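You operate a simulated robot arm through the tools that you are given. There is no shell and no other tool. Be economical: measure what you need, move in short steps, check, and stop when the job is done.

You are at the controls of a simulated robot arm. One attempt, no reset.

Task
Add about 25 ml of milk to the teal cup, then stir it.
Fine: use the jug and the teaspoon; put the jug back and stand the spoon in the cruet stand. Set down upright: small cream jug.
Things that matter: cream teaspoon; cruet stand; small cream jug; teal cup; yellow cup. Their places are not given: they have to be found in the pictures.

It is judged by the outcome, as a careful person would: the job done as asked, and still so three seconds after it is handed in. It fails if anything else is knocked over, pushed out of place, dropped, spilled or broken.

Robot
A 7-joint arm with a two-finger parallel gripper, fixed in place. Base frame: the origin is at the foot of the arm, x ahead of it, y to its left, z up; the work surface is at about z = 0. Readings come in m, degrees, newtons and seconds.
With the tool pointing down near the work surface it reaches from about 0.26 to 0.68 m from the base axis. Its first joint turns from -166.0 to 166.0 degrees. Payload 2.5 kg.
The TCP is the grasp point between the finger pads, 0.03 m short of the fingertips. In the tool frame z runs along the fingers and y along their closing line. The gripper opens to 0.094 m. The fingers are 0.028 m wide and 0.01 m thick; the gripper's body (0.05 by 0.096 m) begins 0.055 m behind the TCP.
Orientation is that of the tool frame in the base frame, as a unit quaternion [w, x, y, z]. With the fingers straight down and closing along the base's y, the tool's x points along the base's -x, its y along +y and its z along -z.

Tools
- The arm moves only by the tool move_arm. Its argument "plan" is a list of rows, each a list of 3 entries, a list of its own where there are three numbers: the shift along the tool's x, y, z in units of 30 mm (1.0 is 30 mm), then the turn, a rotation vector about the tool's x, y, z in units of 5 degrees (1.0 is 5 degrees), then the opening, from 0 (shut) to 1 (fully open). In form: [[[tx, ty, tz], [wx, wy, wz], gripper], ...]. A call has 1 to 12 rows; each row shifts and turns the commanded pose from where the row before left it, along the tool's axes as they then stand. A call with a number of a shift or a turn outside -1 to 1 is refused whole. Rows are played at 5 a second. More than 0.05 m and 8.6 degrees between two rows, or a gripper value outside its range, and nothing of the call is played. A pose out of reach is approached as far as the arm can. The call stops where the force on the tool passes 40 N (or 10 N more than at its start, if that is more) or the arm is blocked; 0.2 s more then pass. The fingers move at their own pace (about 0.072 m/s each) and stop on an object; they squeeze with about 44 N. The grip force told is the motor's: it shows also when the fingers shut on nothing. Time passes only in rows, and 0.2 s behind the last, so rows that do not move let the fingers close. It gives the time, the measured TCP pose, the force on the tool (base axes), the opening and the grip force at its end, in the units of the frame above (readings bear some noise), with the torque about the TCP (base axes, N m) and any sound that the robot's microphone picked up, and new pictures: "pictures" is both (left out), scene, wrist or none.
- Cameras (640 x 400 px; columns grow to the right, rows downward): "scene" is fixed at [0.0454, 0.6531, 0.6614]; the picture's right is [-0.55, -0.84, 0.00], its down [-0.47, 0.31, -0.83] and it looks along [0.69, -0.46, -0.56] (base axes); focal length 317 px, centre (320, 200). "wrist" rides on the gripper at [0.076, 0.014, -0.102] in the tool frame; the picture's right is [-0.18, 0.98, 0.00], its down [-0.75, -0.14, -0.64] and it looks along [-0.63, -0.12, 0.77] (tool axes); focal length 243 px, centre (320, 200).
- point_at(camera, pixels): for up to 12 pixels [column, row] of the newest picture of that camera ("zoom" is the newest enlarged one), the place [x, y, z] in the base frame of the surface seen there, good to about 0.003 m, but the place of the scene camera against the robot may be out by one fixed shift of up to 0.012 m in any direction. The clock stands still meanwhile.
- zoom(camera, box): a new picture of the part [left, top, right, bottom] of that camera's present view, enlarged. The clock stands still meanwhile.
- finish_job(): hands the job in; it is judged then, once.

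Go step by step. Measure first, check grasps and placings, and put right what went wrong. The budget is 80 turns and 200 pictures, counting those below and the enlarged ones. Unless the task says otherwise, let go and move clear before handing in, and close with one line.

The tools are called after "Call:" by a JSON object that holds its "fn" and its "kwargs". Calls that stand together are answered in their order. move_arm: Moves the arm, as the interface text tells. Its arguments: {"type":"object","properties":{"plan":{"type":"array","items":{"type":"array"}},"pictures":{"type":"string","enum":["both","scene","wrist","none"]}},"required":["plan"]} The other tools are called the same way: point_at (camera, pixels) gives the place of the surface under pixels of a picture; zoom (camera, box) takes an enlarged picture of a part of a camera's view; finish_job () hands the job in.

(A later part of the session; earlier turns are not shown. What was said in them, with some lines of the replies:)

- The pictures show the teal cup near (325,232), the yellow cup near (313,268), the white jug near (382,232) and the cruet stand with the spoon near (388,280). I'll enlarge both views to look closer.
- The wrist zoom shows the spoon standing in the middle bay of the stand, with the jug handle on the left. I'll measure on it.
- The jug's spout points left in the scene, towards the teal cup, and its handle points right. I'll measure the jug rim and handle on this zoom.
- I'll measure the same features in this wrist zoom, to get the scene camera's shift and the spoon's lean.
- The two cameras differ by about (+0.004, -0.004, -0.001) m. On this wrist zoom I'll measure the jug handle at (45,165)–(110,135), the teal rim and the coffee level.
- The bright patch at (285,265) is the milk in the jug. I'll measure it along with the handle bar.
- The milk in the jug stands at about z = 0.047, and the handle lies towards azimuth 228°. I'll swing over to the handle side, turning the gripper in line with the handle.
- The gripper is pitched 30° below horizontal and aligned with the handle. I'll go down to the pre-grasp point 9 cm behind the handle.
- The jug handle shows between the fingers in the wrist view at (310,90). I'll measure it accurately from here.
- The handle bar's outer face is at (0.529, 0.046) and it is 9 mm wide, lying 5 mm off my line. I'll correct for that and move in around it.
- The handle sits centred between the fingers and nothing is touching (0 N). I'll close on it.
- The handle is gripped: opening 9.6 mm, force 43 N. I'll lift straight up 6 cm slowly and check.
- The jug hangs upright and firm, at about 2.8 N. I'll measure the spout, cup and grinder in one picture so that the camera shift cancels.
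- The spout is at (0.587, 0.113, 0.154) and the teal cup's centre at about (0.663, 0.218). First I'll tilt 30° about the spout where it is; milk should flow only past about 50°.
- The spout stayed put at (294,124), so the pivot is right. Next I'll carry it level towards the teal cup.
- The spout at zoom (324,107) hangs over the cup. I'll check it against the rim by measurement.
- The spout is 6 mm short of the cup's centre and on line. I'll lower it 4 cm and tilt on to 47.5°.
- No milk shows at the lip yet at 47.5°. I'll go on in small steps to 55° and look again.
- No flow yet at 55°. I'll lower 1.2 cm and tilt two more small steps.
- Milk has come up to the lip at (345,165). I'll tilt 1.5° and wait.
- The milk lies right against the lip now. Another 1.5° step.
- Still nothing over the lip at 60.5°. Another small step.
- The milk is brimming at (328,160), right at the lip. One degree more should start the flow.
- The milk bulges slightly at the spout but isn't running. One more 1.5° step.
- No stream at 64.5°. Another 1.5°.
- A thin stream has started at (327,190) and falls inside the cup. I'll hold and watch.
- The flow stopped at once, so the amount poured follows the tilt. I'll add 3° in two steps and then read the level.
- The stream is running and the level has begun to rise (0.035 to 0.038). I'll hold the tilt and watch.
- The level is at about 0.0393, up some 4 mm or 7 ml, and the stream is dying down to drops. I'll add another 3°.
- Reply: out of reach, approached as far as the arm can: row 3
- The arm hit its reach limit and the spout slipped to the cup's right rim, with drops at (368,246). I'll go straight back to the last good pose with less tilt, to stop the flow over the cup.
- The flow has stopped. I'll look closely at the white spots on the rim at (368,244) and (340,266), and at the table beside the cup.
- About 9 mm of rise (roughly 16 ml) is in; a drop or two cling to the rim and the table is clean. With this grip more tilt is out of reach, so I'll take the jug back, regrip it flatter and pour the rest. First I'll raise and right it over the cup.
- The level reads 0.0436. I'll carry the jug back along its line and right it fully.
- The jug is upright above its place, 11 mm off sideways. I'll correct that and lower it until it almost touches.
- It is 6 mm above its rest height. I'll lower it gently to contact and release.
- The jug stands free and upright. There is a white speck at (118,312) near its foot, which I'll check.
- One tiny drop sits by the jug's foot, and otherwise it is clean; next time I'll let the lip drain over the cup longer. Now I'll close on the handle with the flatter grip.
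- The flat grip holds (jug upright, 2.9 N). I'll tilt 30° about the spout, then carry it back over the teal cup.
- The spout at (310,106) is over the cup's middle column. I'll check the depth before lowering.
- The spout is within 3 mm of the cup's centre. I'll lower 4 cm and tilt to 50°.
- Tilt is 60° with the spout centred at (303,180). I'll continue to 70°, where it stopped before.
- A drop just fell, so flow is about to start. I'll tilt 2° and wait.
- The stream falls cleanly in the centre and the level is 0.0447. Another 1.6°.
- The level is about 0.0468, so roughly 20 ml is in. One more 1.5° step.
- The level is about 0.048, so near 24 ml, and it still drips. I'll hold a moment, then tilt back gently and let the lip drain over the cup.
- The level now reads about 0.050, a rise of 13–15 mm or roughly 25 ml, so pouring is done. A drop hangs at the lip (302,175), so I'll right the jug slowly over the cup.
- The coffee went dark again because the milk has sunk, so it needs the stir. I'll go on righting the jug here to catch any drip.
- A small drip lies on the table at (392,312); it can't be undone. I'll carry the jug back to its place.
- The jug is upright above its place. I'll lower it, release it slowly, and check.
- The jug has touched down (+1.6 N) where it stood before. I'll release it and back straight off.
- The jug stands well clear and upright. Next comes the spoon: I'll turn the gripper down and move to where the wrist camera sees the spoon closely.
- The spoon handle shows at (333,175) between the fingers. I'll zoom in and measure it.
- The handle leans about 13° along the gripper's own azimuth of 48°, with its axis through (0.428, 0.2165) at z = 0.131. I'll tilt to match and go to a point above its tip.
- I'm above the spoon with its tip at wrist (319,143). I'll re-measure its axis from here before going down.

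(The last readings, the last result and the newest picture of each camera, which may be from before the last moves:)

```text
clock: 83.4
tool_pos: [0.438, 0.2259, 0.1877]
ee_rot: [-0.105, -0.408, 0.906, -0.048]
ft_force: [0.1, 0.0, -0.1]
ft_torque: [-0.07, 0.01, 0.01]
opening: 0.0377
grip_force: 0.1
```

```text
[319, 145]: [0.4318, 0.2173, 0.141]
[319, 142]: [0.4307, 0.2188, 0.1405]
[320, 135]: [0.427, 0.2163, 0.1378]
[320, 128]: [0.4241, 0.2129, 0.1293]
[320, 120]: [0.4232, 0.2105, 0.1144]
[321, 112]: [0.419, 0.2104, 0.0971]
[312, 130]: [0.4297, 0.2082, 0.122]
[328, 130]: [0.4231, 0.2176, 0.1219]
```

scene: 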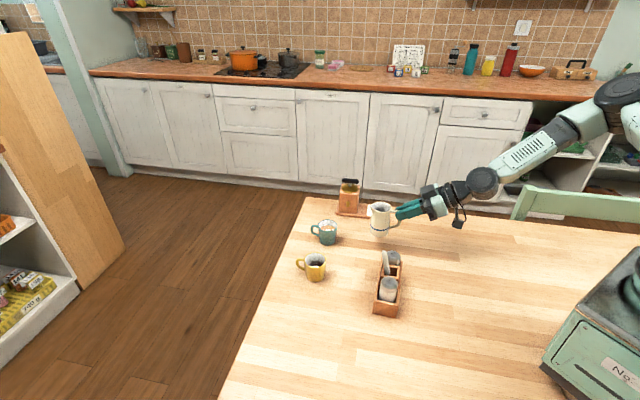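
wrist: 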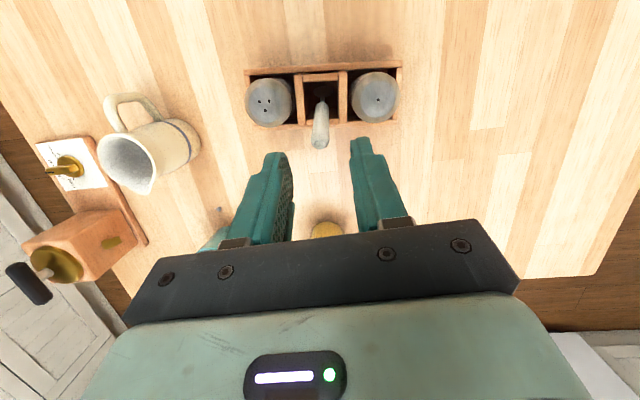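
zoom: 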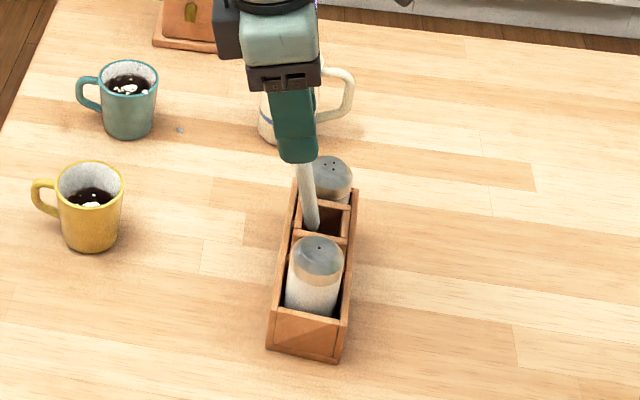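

The axis lies within 1 mm of my line. I'll go down 58 mm along it and close on the handle.

Call:
{"fn": "move_arm", "kwargs": {"plan": [[[0, 0, 0.48], [0, 0, 0], 0.4], [[0, 0, 0.48], [0, 0, 0], 0.4], [[0, 0, 0.48], [0, 0, 0], 0.4], [[0, 0, 0.48], [0, 0, 0], 0.4], [[0, 0, 0], [0, 0, 0], 0.4], [[0, 0, 0], [0, 0, 0], 0.2], [[0, 0, 0], [0, 0, 0], 0.1], [[0, 0, 0], [0, 0, 0], 0], [[0, 0, 0], [0, 0, 0], 0], [[0, 0, 0], [0, 0, 0], 0]], "pictures": "wrist"}}

Call:
{"fn": "zoom", "kwargs": {"camera": "scene", "box": [350, 210, 430, 310]}}

```text
clock: 85.6
tool_pos: [0.4284, 0.2165, 0.1313]
ee_rot: [-0.104, -0.407, 0.906, -0.048]
ft_force: [-0.2, -0.1, 0.8]
ft_torque: [-0.02, 0.06, 0.0]
opening: 0.0109
grip_force: 43.9
```

wrist: 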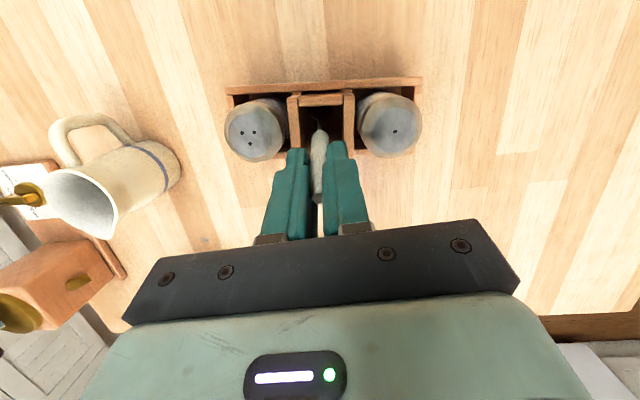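

```text
4.00 times, centred on (390, 260) of scene
```

zoom: 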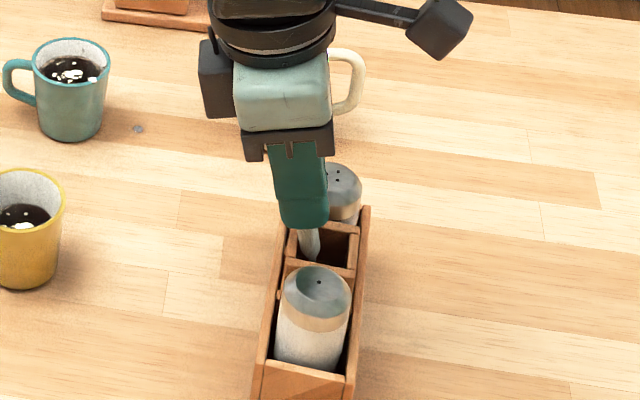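

The handle is gripped (opening 10.9 mm). I'll draw the spoon out along its own axis.

Call:
{"fn": "move_arm", "kwargs": {"plan": [[[0, 0, -0.3], [0, 0, 0], 0], [[0, 0, -0.6], [0, 0, 0], 0], [[0, 0, -0.7], [0, 0, 0], 0], [[0, 0, -0.7], [0, 0, 0], 0], [[0, 0, -0.7], [0, 0, 0], 0], [[0, 0, -0.7], [0, 0, 0], 0], [[0, 0, -0.7], [0, 0, 0], 0], [[0, 0, -0.3], [0, 0, 0], 0], [[0, 0, 0], [0, 0, 0], 0]], "pictures": "scene"}}

Call:
{"fn": "zoom", "kwargs": {"camera": "scene", "box": [330, 150, 450, 310]}}

```text
clock: 87.6
tool_pos: [0.4498, 0.2392, 0.2701]
ee_rot: [-0.104, -0.408, 0.906, -0.047]
ft_force: [0.5, 0.3, 0.4]
ft_torque: [-0.03, 0.01, -0.04]
opening: 0.0106
grip_force: 44.0
```

scene: 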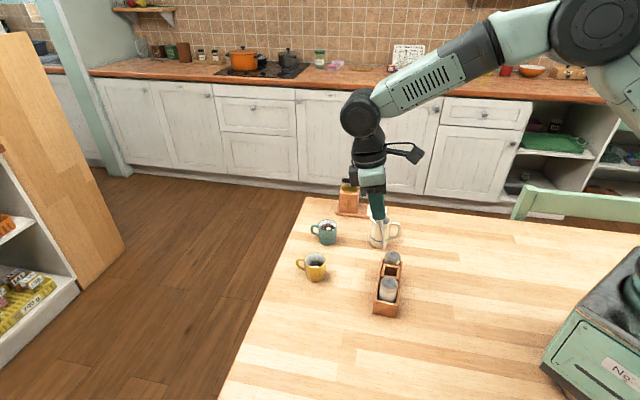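

```text
2.50 times, centred on (390, 230) of scene
```

zoom: 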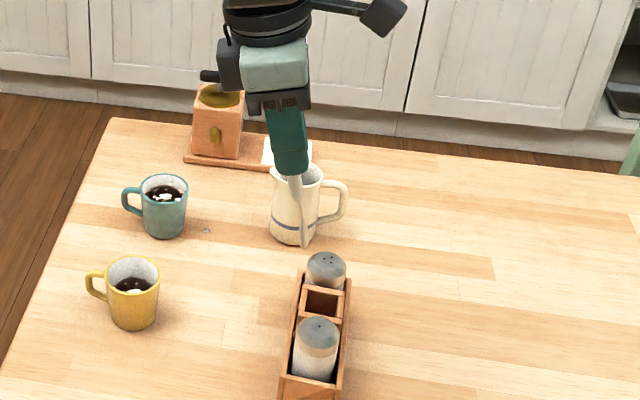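

The spoon is out, its tip at zoom (305,245). I'll measure its length and line.

Call:
{"fn": "zoom", "kwargs": {"camera": "scene", "box": [365, 200, 415, 260]}}

```text
6.67 times, centred on (390, 230) of scene
```

zoom: 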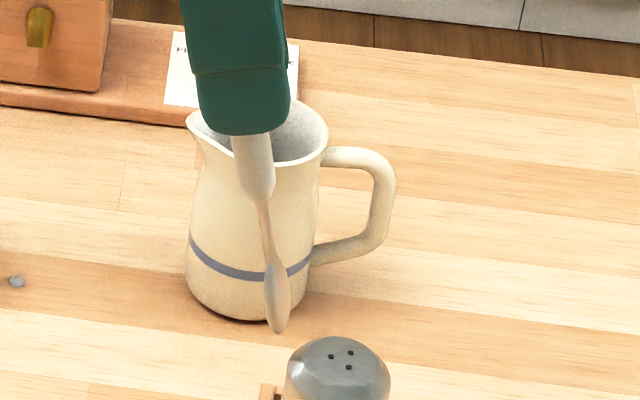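

Call:
{"fn": "point_at", "kwargs": {"camera": "zoom", "pixels": [[278, 328], [277, 300], [272, 270], [266, 235], [257, 185], [252, 150]]}}

```text
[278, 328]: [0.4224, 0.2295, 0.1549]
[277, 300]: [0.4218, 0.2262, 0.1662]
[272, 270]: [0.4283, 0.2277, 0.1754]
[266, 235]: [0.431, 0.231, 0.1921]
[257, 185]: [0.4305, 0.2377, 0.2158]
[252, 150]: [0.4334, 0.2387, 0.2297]
```

The tip is 119 mm beyond the TCP and nearly in line. I'll tilt so the spoon points slightly outward for reach and carry it above the teal cup.

Call:
{"fn": "move_arm", "kwargs": {"plan": [[[0, 0, 0], [0, -1, 0], 0], [[0, 0, 0], [0, -1, 0], 0], [[0, 0, 0], [0, -1, 0], 0], [[0, 0, 0], [0, -1, 0], 0], [[0, 0, 0], [0, -1, 0], 0], [[-0.44, -0.84, 0.264], [0, 0, 0], 0], [[-0.44, -0.84, 0.264], [0, 0, 0], 0], [[-0.44, -0.84, 0.264], [0, 0, 0], 0], [[-0.44, -0.84, 0.264], [0, 0, 0], 0], [[-0.44, -0.84, 0.264], [0, 0, 0], 0], [[-0.44, -0.84, 0.264], [0, 0, 0], 0], [[-0.44, -0.84, 0.264], [0, 0, 0], 0]], "pictures": "none"}}

Call:
{"fn": "zoom", "kwargs": {"camera": "scene", "box": [290, 170, 370, 260]}}

```text
clock: 90.2
tool_pos: [0.6498, 0.1999, 0.2351]
ee_rot: [0.095, -0.408, 0.907, 0.042]
ft_force: [0.4, -0.4, 0.7]
ft_torque: [-0.04, 0.01, 0.01]
opening: 0.0111
grip_force: 44.1
```

```text
4.44 times, centred on (330, 215) of scene
```

zoom: 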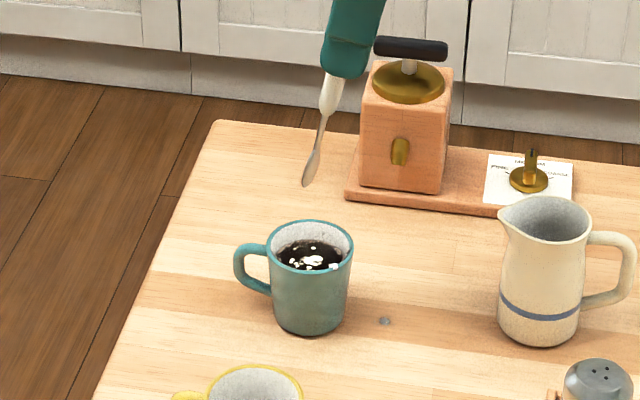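

Call:
{"fn": "point_at", "kwargs": {"camera": "zoom", "pixels": [[306, 183], [309, 172], [314, 150], [270, 245], [351, 245], [311, 270], [311, 221]]}}

```text
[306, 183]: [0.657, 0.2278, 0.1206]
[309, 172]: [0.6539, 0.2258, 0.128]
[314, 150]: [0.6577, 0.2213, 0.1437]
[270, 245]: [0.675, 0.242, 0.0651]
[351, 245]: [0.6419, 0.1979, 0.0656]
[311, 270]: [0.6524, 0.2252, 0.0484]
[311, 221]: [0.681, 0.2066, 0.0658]
```

The tip is 5 mm from the cup's centre. I'll go straight down 10 cm with a 3 mm side correction, so the bowl enters the coffee just above the cup's floor.

Call:
{"fn": "move_arm", "kwargs": {"plan": [[[0.1155, -0.017, 0.543], [0, 0, 0], 0], [[0.1155, -0.017, 0.543], [0, 0, 0], 0], [[0.1155, -0.017, 0.543], [0, 0, 0], 0], [[0.058, -0.017, 0.272], [0, 0, 0], 0], [[0.058, -0.017, 0.272], [0, 0, 0], 0], [[0.058, -0.017, 0.272], [0, 0, 0], 0], [[0.058, 0, 0.272], [0, 0, 0], 0], [[0.058, 0, 0.272], [0, 0, 0], 0], [[0.029, 0, 0.136], [0, 0, 0], 0], [[0, 0, 0], [0, 0, 0], 0]], "pictures": "none"}}

Call:
{"fn": "zoom", "kwargs": {"camera": "scene", "box": [300, 190, 360, 250]}}

```text
clock: 92.4
tool_pos: [0.6505, 0.197, 0.1377]
ee_rot: [0.094, -0.408, 0.907, 0.042]
ft_force: [-0.1, -0.3, -0.4]
ft_torque: [0.02, -0.02, -0.01]
opening: 0.0107
grip_force: 44.2
```

```text
6.67 times, centred on (330, 220) of scene
```

zoom: 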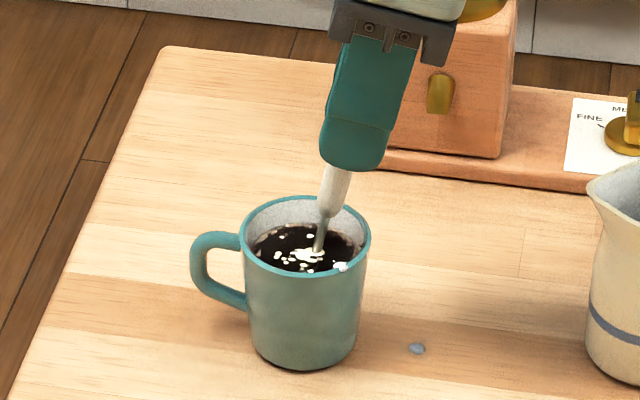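

The bowl is in the coffee (tip about z = 0.022) with the stem clear of the rim and no contact force. I'll stir in 7.5 mm circles.

Call:
{"fn": "move_arm", "kwargs": {"plan": [[[-0.25, 0, 0], [0, 0, 0], 0], [[0.073, 0.177, 0], [0, 0, 0], 0], [[0.177, 0.073, 0], [0, 0, 0], 0], [[0.177, -0.073, 0], [0, 0, 0], 0], [[0.073, -0.177, 0], [0, 0, 0], 0], [[-0.073, -0.177, 0], [0, 0, 0], 0], [[-0.177, -0.073, 0], [0, 0, 0], 0], [[-0.177, 0.073, 0], [0, 0, 0], 0], [[-0.073, 0.177, 0], [0, 0, 0], 0]], "pictures": "none"}}

Call:
{"fn": "zoom", "kwargs": {"camera": "scene", "box": [300, 190, 360, 250]}}

```text
clock: 94.4
tool_pos: [0.6556, 0.2038, 0.1384]
ee_rot: [0.094, -0.408, 0.907, 0.043]
ft_force: [0.2, -0.6, -0.1]
ft_torque: [0.03, -0.04, 0.03]
opening: 0.0108
grip_force: 44.3
```

```text
6.67 times, centred on (330, 220) of scene
```

zoom: 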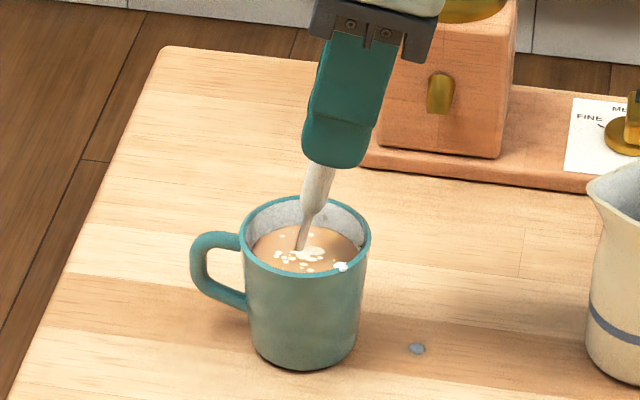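

The coffee is turning an even brown and nothing was touched. I'll do two more full circles and return to the centre.

Call:
{"fn": "move_arm", "kwargs": {"plan": [[[0.073, 0.177, 0], [0, 0, 0], 0], [[0.177, 0.073, 0], [0, 0, 0], 0], [[0.177, -0.073, 0], [0, 0, 0], 0], [[0.073, -0.177, 0], [0, 0, 0], 0], [[-0.073, -0.177, 0], [0, 0, 0], 0], [[-0.177, -0.073, 0], [0, 0, 0], 0], [[-0.177, 0.073, 0], [0, 0, 0], 0], [[-0.073, 0.177, 0], [0, 0, 0], 0]], "pictures": "none"}}

Call:
{"fn": "move_arm", "kwargs": {"plan": [[[0.073, 0.177, 0], [0, 0, 0], 0], [[0.177, 0.073, 0], [0, 0, 0], 0], [[0.177, -0.073, 0], [0, 0, 0], 0], [[0.073, -0.177, 0], [0, 0, 0], 0], [[-0.073, -0.177, 0], [0, 0, 0], 0], [[-0.177, -0.073, 0], [0, 0, 0], 0], [[-0.177, 0.073, 0], [0, 0, 0], 0], [[-0.073, 0.177, 0], [0, 0, 0], 0], [[0.22, 0, 0], [0, 0, 0], 0], [[0, 0, 0], [0, 0, 0], 0], [[0, 0, 0], [0, 0, 0], 0]], "pictures": "none"}}

Call:
{"fn": "zoom", "kwargs": {"camera": "scene", "box": [300, 190, 360, 250]}}

```text
clock: 96.2
tool_pos: [0.657, 0.2032, 0.1392]
ee_rot: [0.094, -0.408, 0.907, 0.042]
ft_force: [-0.1, 0.3, 0.0]
ft_torque: [0.0, 0.02, -0.02]
opening: 0.0108
grip_force: 43.7
```

```text
clock: 98.6
tool_pos: [0.6517, 0.1975, 0.1397]
ee_rot: [0.093, -0.408, 0.907, 0.042]
ft_force: [-0.9, -0.2, 0.6]
ft_torque: [-0.02, 0.0, 0.01]
opening: 0.011
grip_force: 43.8
```

```text
6.67 times, centred on (330, 220) of scene
```

zoom: 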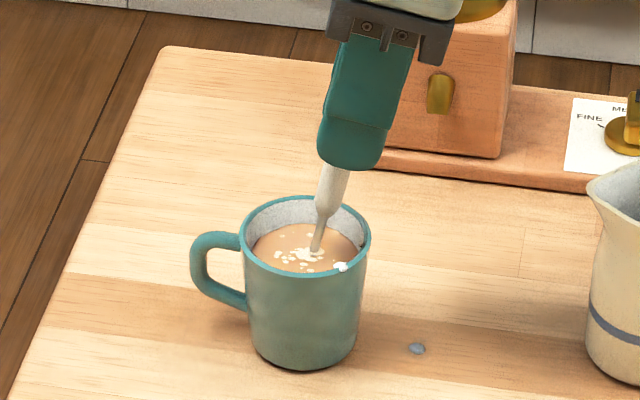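

The coffee is evenly milky. I'll raise the spoon out of the liquid, let it drip inside the cup, then lift clear.

Call:
{"fn": "move_arm", "kwargs": {"plan": [[[-0.121, 0, -0.57], [0, 0, 0], 0], [[-0.121, 0, -0.57], [0, 0, 0], 0], [[0, 0, 0], [0, 0, 0], 0], [[0, 0, 0], [0, 0, 0], 0], [[0, 0, 0], [0, 0, 0], 0], [[0, 0, 0], [0, 0, 0], 0], [[0, 0, 0], [0, 0, 0], 0], [[-0.121, 0, -0.57], [0, 0, 0], 0], [[-0.121, 0, -0.57], [0, 0, 0], 0], [[-0.121, 0, -0.57], [0, 0, 0], 0], [[-0.121, 0, -0.57], [0, 0, 0], 0], [[0, 0, 0], [0, 0, 0], 0]], "pictures": "none"}}

Call:
{"fn": "zoom", "kwargs": {"camera": "scene", "box": [290, 170, 370, 260]}}

```text
clock: 101.2
tool_pos: [0.6512, 0.1978, 0.242]
ee_rot: [0.095, -0.408, 0.907, 0.042]
ft_force: [-0.1, -1.0, -0.4]
ft_torque: [0.01, -0.01, 0.01]
opening: 0.0108
grip_force: 43.7
```

```text
4.44 times, centred on (330, 215) of scene
```

zoom: 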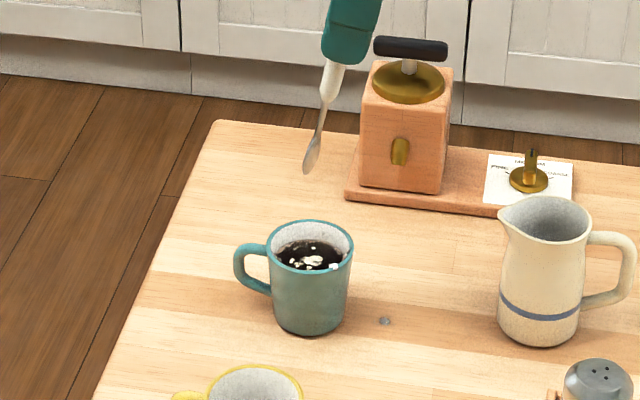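

The surface looks dark again at (310,255). I'll look closer to see whether it is mixed.

Call:
{"fn": "zoom", "kwargs": {"camera": "scene", "box": [310, 215, 345, 250]}}

Call:
{"fn": "zoom", "kwargs": {"camera": "scene", "box": [290, 210, 350, 290]}}

```text
11.43 times, centred on (328, 232) of scene
```

zoom: 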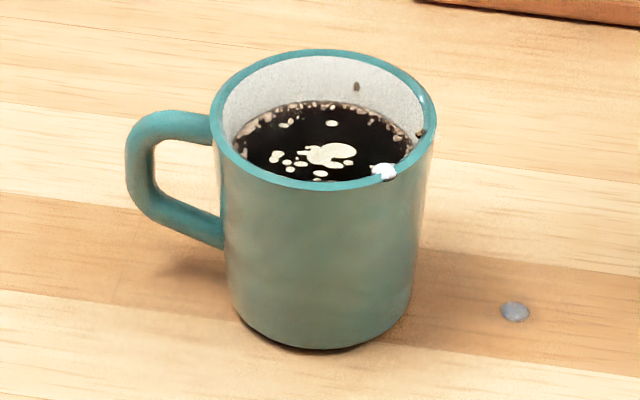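

```text
5.00 times, centred on (320, 250) of scene
```

zoom: 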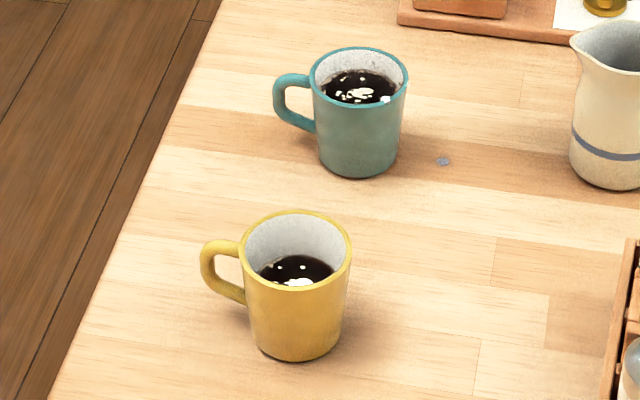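

Both cups look dark at rest while the teal one showed brown in motion, so I can't be sure it is mixed. I'll go back in a little deeper and stir longer, then look with the spoon at rest.

Call:
{"fn": "move_arm", "kwargs": {"plan": [[[0.128, 0, 0.603], [0, 0, 0], 0], [[0.128, 0, 0.603], [0, 0, 0], 0], [[0.128, 0, 0.603], [0, 0, 0], 0], [[0.128, 0, 0.603], [0, 0, 0], 0], [[0.128, 0, 0.603], [0, 0, 0], 0], [[0.064, 0, 0.302], [0, 0, 0], 0], [[0.05, 0, 0.24], [0, 0, 0], 0], [[-0.25, 0, 0], [0, 0, 0], 0]], "pictures": "none"}}

Call:
{"fn": "move_arm", "kwargs": {"plan": [[[0.146, 0.354, 0], [0, 0, 0], 0], [[0.25, 0, 0], [0, 0, 0], 0], [[0.177, -0.177, 0], [0, 0, 0], 0], [[0, -0.25, 0], [0, 0, 0], 0], [[-0.177, -0.177, 0], [0, 0, 0], 0], [[-0.25, 0, 0], [0, 0, 0], 0], [[-0.146, 0.25, 0], [0, 0, 0], 0]], "pictures": "none"}}

Call:
{"fn": "zoom", "kwargs": {"camera": "scene", "box": [300, 190, 360, 250]}}

```text
clock: 103.0
tool_pos: [0.6566, 0.2039, 0.1348]
ee_rot: [0.094, -0.408, 0.907, 0.042]
ft_force: [0.5, -0.6, 0.0]
ft_torque: [0.01, -0.02, 0.01]
opening: 0.011
grip_force: 43.8
```

```text
clock: 104.6
tool_pos: [0.6558, 0.2037, 0.135]
ee_rot: [0.094, -0.408, 0.907, 0.041]
ft_force: [-0.1, 0.5, -0.7]
ft_torque: [-0.07, 0.01, 0.02]
opening: 0.0109
grip_force: 43.6
```

```text
6.67 times, centred on (330, 220) of scene
```

zoom: 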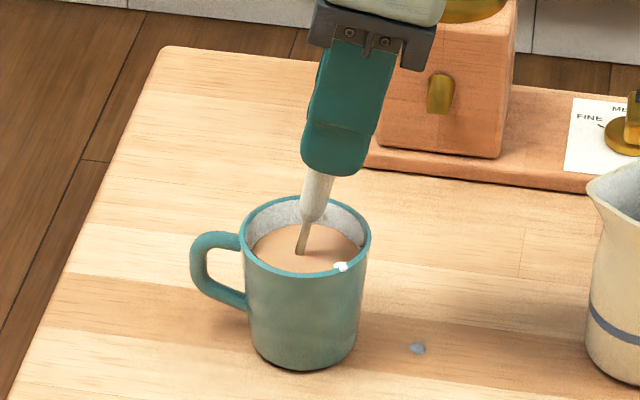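

It is now a uniform light brown with the white patches gone. I'll do two more rounds, then hold still and look.

Call:
{"fn": "move_arm", "kwargs": {"plan": [[[0.073, 0.177, 0], [0, 0, 0], 0], [[0.177, 0.073, 0], [0, 0, 0], 0], [[0.177, -0.073, 0], [0, 0, 0], 0], [[0.073, -0.177, 0], [0, 0, 0], 0], [[-0.073, -0.177, 0], [0, 0, 0], 0], [[-0.177, -0.073, 0], [0, 0, 0], 0], [[-0.177, 0.073, 0], [0, 0, 0], 0], [[-0.073, 0.177, 0], [0, 0, 0], 0]], "pictures": "none"}}

Call:
{"fn": "move_arm", "kwargs": {"plan": [[[0.073, 0.177, 0], [0, 0, 0], 0], [[0.177, 0.073, 0], [0, 0, 0], 0], [[0.177, -0.073, 0], [0, 0, 0], 0], [[0.073, -0.177, 0], [0, 0, 0], 0], [[-0.073, -0.177, 0], [0, 0, 0], 0], [[-0.177, -0.073, 0], [0, 0, 0], 0], [[-0.177, 0.073, 0], [0, 0, 0], 0], [[-0.073, 0.177, 0], [0, 0, 0], 0], [[0.22, 0, 0], [0, 0, 0], 0]], "pictures": "none"}}

Call:
{"fn": "move_arm", "kwargs": {"plan": [[[0, 0, 0], [0, 0, 0], 0], [[0, 0, 0], [0, 0, 0], 0], [[0, 0, 0], [0, 0, 0], 0], [[0, 0, 0], [0, 0, 0], 0], [[0, 0, 0], [0, 0, 0], 0], [[0, 0, 0], [0, 0, 0], 0], [[0, 0, 0], [0, 0, 0], 0], [[0, 0, 0], [0, 0, 0], 0]], "pictures": "none"}}

Call:
{"fn": "zoom", "kwargs": {"camera": "scene", "box": [300, 190, 360, 250]}}

```text
clock: 106.4
tool_pos: [0.6566, 0.2032, 0.1351]
ee_rot: [0.094, -0.408, 0.907, 0.042]
ft_force: [1.3, 0.2, -0.4]
ft_torque: [-0.03, -0.04, -0.04]
opening: 0.0108
grip_force: 44.1
```

```text
clock: 108.4
tool_pos: [0.6524, 0.1969, 0.134]
ee_rot: [0.094, -0.408, 0.907, 0.042]
ft_force: [-1.3, -0.8, -0.1]
ft_torque: [0.0, 0.0, 0.0]
opening: 0.0106
grip_force: 44.0
```

```text
clock: 110.2
tool_pos: [0.6526, 0.1985, 0.1338]
ee_rot: [0.094, -0.409, 0.907, 0.042]
ft_force: [1.0, -0.2, 0.3]
ft_torque: [0.03, 0.0, -0.01]
opening: 0.0106
grip_force: 44.3
```

```text
6.67 times, centred on (330, 220) of scene
```

zoom: 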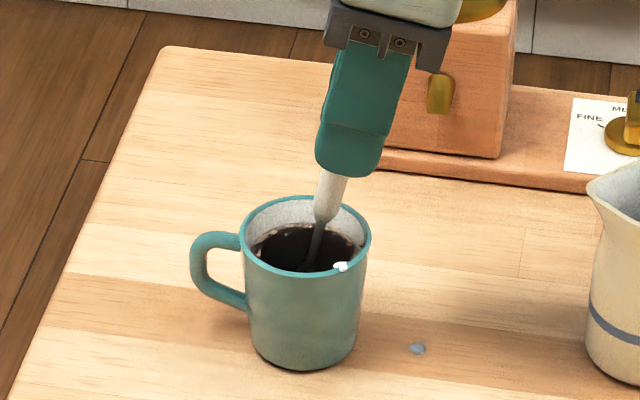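

At rest the liquid renders dark, but the floating white patches are gone, so it is stirred. I'll lift out with a drip pause.

Call:
{"fn": "move_arm", "kwargs": {"plan": [[[-0.121, 0, -0.57], [0, 0, 0], 0], [[-0.141, 0, -0.67], [0, 0, 0], 0], [[0, 0, 0], [0, 0, 0], 0], [[0, 0, 0], [0, 0, 0], 0], [[0, 0, 0], [0, 0, 0], 0], [[0, 0, 0], [0, 0, 0], 0], [[0, 0, 0], [0, 0, 0], 0], [[-0.121, 0, -0.57], [0, 0, 0], 0], [[-0.121, 0, -0.57], [0, 0, 0], 0], [[-0.121, 0, -0.57], [0, 0, 0], 0], [[-0.121, 0, -0.57], [0, 0, 0], 0], [[-0.121, 0, -0.57], [0, 0, 0], 0]], "pictures": "none"}}

Call:
{"fn": "move_arm", "kwargs": {"plan": [[[-0.15, 0, -0.7], [0, 0, 0], 0], [[0, 0, 0], [0, 0, 0], 0], [[0, 0, 0], [0, 0, 0], 0]], "pictures": "none"}}

Call:
{"fn": "zoom", "kwargs": {"camera": "scene", "box": [290, 150, 390, 260]}}

```text
clock: 112.8
tool_pos: [0.6532, 0.1983, 0.2602]
ee_rot: [0.095, -0.408, 0.907, 0.042]
ft_force: [0.5, -0.3, -0.7]
ft_torque: [-0.03, 0.04, -0.03]
opening: 0.0109
grip_force: 44.0
```

```text
clock: 113.6
tool_pos: [0.6517, 0.1986, 0.2801]
ee_rot: [0.094, -0.408, 0.907, 0.042]
ft_force: [-0.3, 0.3, -0.2]
ft_torque: [0.01, 0.0, 0.02]
opening: 0.0106
grip_force: 44.2
```

```text
3.64 times, centred on (340, 205) of scene
```

zoom: 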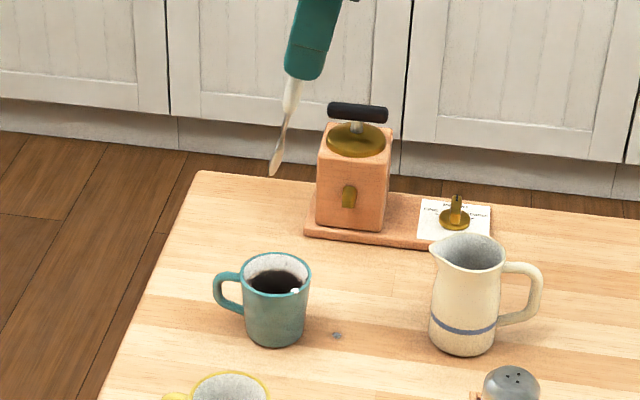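

The spoon is clean and clear. I'll take it back above the cruet stand and restore its leaning angle.

Call:
{"fn": "move_arm", "kwargs": {"plan": [[[0.494, 0.847, -0.056], [0, 0, 0], 0], [[0.494, 0.847, -0.056], [0, 0, 0], 0], [[0.494, 0.847, -0.056], [0, 0, 0], 0], [[0.494, 0.847, -0.056], [0, 0, 0], 0], [[0.494, 0.847, -0.056], [0, 0, 0], 0], [[0.494, 0.847, -0.056], [0, 0, 0], 0], [[0.494, 0.847, -0.056], [0, 0, 0], 0], [[0, 0, 0], [0, 1, 0], 0], [[0, 0, 0], [0, 1, 0], 0], [[0, 0, 0], [0, 1, 0], 0], [[0, 0, 0], [0, 1, 0], 0], [[0, 0, 0], [0, 1, 0], 0]], "pictures": "wrist"}}

Call:
{"fn": "zoom", "kwargs": {"camera": "scene", "box": [350, 190, 430, 320]}}

```text
clock: 116.2
tool_pos: [0.4503, 0.2388, 0.2709]
ee_rot: [-0.105, -0.407, 0.906, -0.047]
ft_force: [0.7, 1.6, 0.2]
ft_torque: [-0.03, -0.02, 0.02]
opening: 0.0107
grip_force: 43.9
```

wrist: 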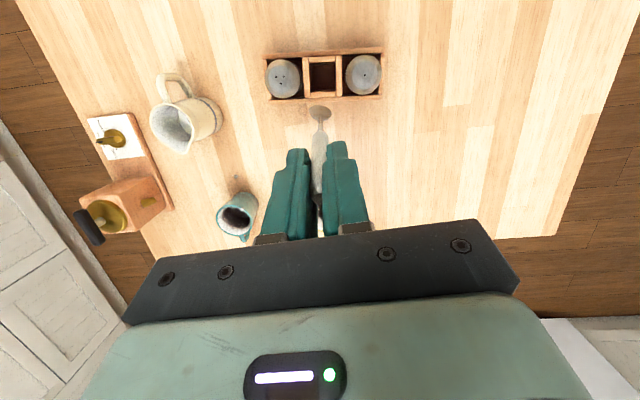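

```text
3.08 times, centred on (390, 255) of scene
```

zoom: 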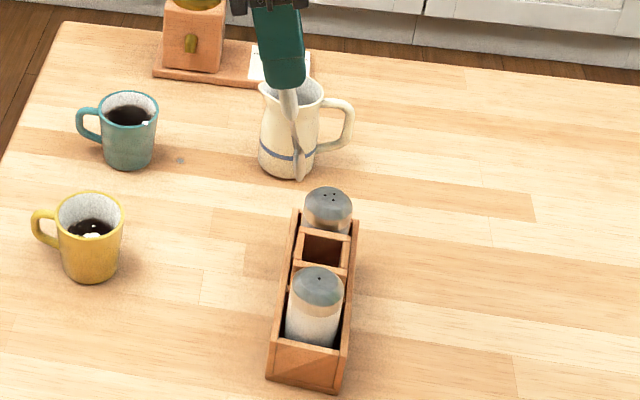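

The pose matches the pull-out pose within 0.6 mm, so reversing the path should enter the middle bay. First half down, then a look.

Call:
{"fn": "move_arm", "kwargs": {"plan": [[[0, 0, 0.5], [0, 0, 0], 0], [[0, 0, 0.5], [0, 0, 0], 0], [[0, 0, 0.5], [0, 0, 0], 0], [[0, 0, 0.5], [0, 0, 0], 0], [[0, 0, 0.4], [0, 0, 0], 0], [[0, 0, 0], [0, 0, 0], 0]], "pictures": "wrist"}}

Call:
{"fn": "zoom", "kwargs": {"camera": "scene", "box": [360, 210, 420, 310]}}

Call:
{"fn": "zoom", "kwargs": {"camera": "wrist", "box": [270, 40, 380, 160]}}

```text
clock: 117.6
tool_pos: [0.4384, 0.227, 0.2007]
ee_rot: [-0.104, -0.407, 0.906, -0.047]
ft_force: [0.8, 0.4, 0.4]
ft_torque: [-0.02, -0.03, -0.03]
opening: 0.011
grip_force: 43.6
```

wrist: 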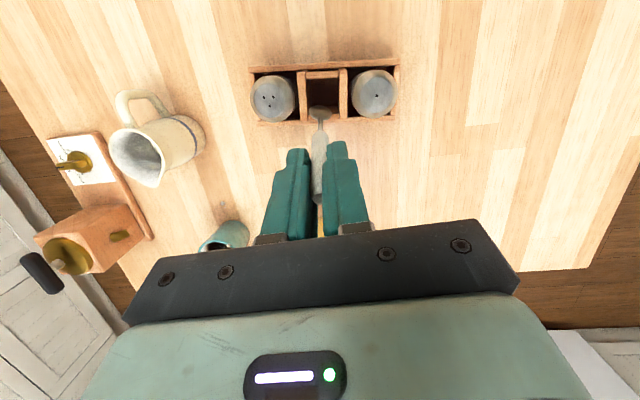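

```text
4.00 times, centred on (390, 260) of scene
```

zoom: 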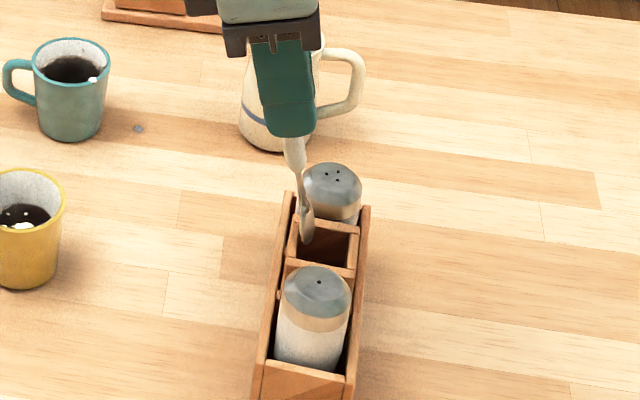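

```text
3.33 times, centred on (325, 100) of wrist
```

zoom: 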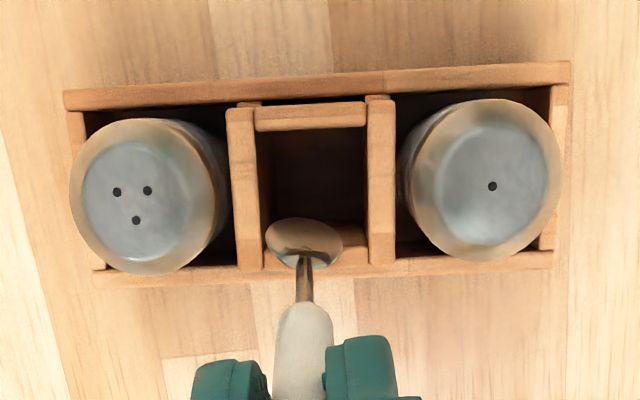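

The bowl is right at the mouth of the middle bay, close to its left and front edges. I'll shift 2.5 mm right and 3 mm back, then lower on.

Call:
{"fn": "move_arm", "kwargs": {"plan": [[[0.1, 0.08, 0], [0, 0, 0], 0], [[0, 0, 0.4], [0, 0, 0], 0], [[0, 0, 0.4], [0, 0, 0], 0], [[0, 0, 0.4], [0, 0, 0], 0], [[0, 0, 0.4], [0, 0, 0], 0], [[0, 0, 0.3], [0, 0, 0], 0], [[0, 0, 0], [0, 0, 0], 0]], "pictures": "wrist"}}

Call:
{"fn": "zoom", "kwargs": {"camera": "scene", "box": [360, 210, 420, 310]}}

```text
clock: 119.2
tool_pos: [0.4272, 0.2163, 0.1459]
ee_rot: [-0.105, -0.407, 0.906, -0.047]
ft_force: [-0.2, 0.5, -0.6]
ft_torque: [0.02, 0.01, 0.04]
opening: 0.0106
grip_force: 44.2
```

wrist: 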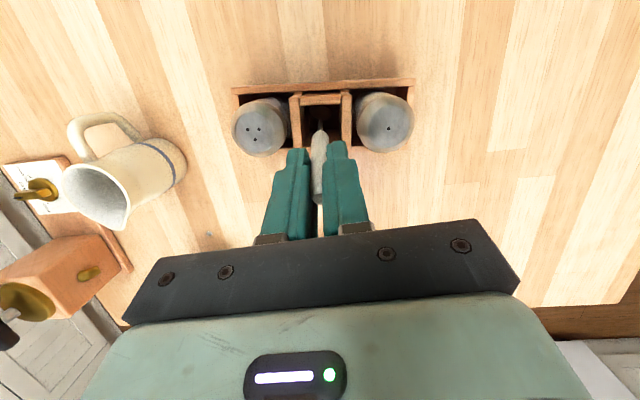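

```text
4.00 times, centred on (390, 260) of scene
5 turns are left
```

zoom: 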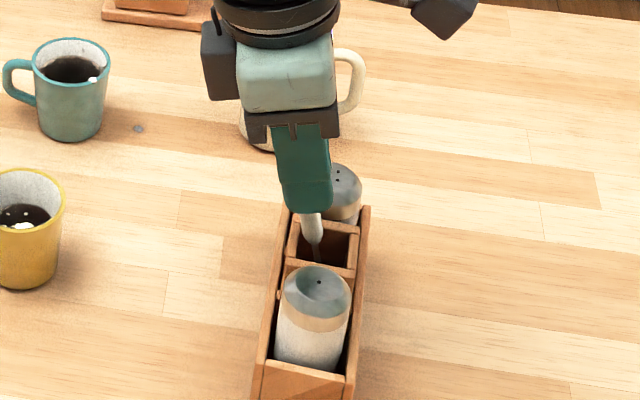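

The spoon is in the bay without contact and 15 mm from its seat. I'll lower the rest, release gently and back off along the axis.

Call:
{"fn": "move_arm", "kwargs": {"plan": [[[0, 0, 0.25], [0, 0, 0], 0], [[0, 0, 0.22], [0, 0, 0], 0], [[0, 0, 0], [0, 0, 0], 0], [[0, 0, 0], [0, 0, 0], 0.16], [[0, 0, 0], [0, 0, 0], 0.3], [[0, 0, 0], [0, 0, 0], 0.3], [[0, 0, 0], [0, 0, 0], 0.3], [[0, 0, -0.4], [0, 0, 0], 0.3], [[0, 0, -0.6], [0, 0, 0], 0.3], [[0, 0, -0.8], [0, 0, 0], 0.3], [[0, 0, -0.8], [0, 0, 0], 0.3], [[0, 0, -0.8], [0, 0, 0], 0.3]], "pictures": "both"}}

Call:
{"fn": "zoom", "kwargs": {"camera": "scene", "box": [290, 190, 430, 320]}}

```text
clock: 121.8
tool_pos: [0.4416, 0.2316, 0.231]
ee_rot: [-0.104, -0.407, 0.906, -0.048]
ft_force: [-1.0, -0.2, 0.1]
ft_torque: [0.01, 0.0, 0.0]
opening: 0.0281
grip_force: 0.2
```

scene: 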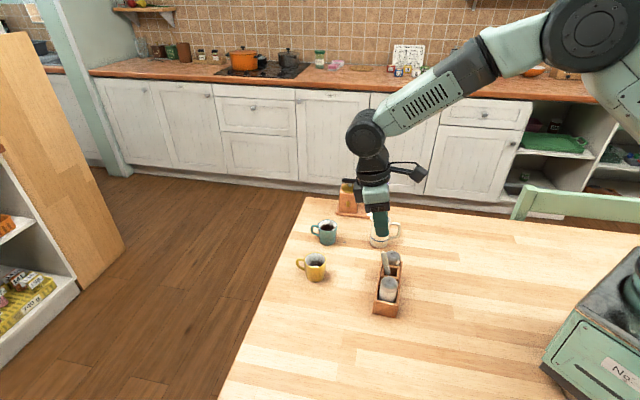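
wrist: 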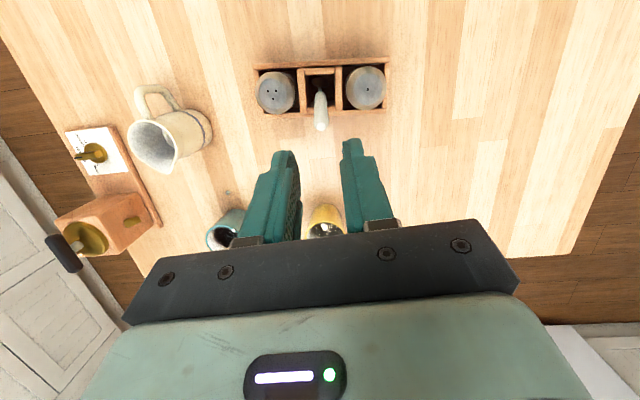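

```text
3.08 times, centred on (360, 255) of scene
4 turns are left
```

zoom: 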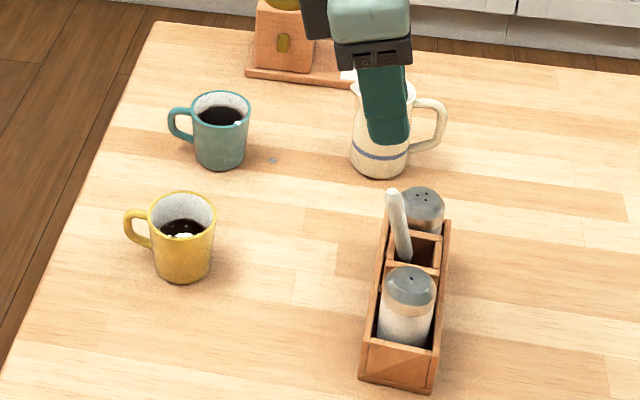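

The spoon stands in the middle bay as it did at first (zoom (398,225)), the jug is upright in its place, and the gripper is clear of everything. I'll hand in.

Call:
{"fn": "finish_job", "kwargs": {}}

```text
The job is handed in.
```

I poured roughly 25 ml of milk into the teal cup, judged from the rise in liquid level, and stirred it. The jug is back upright in its place and the spoon is standing in the cruet stand. The pour wasn't perfectly clean: a small milk drip is on the table beside the teal cup, a tiny drop fell by the jug's foot, and a bead of milk is left on the teal cup's rim.
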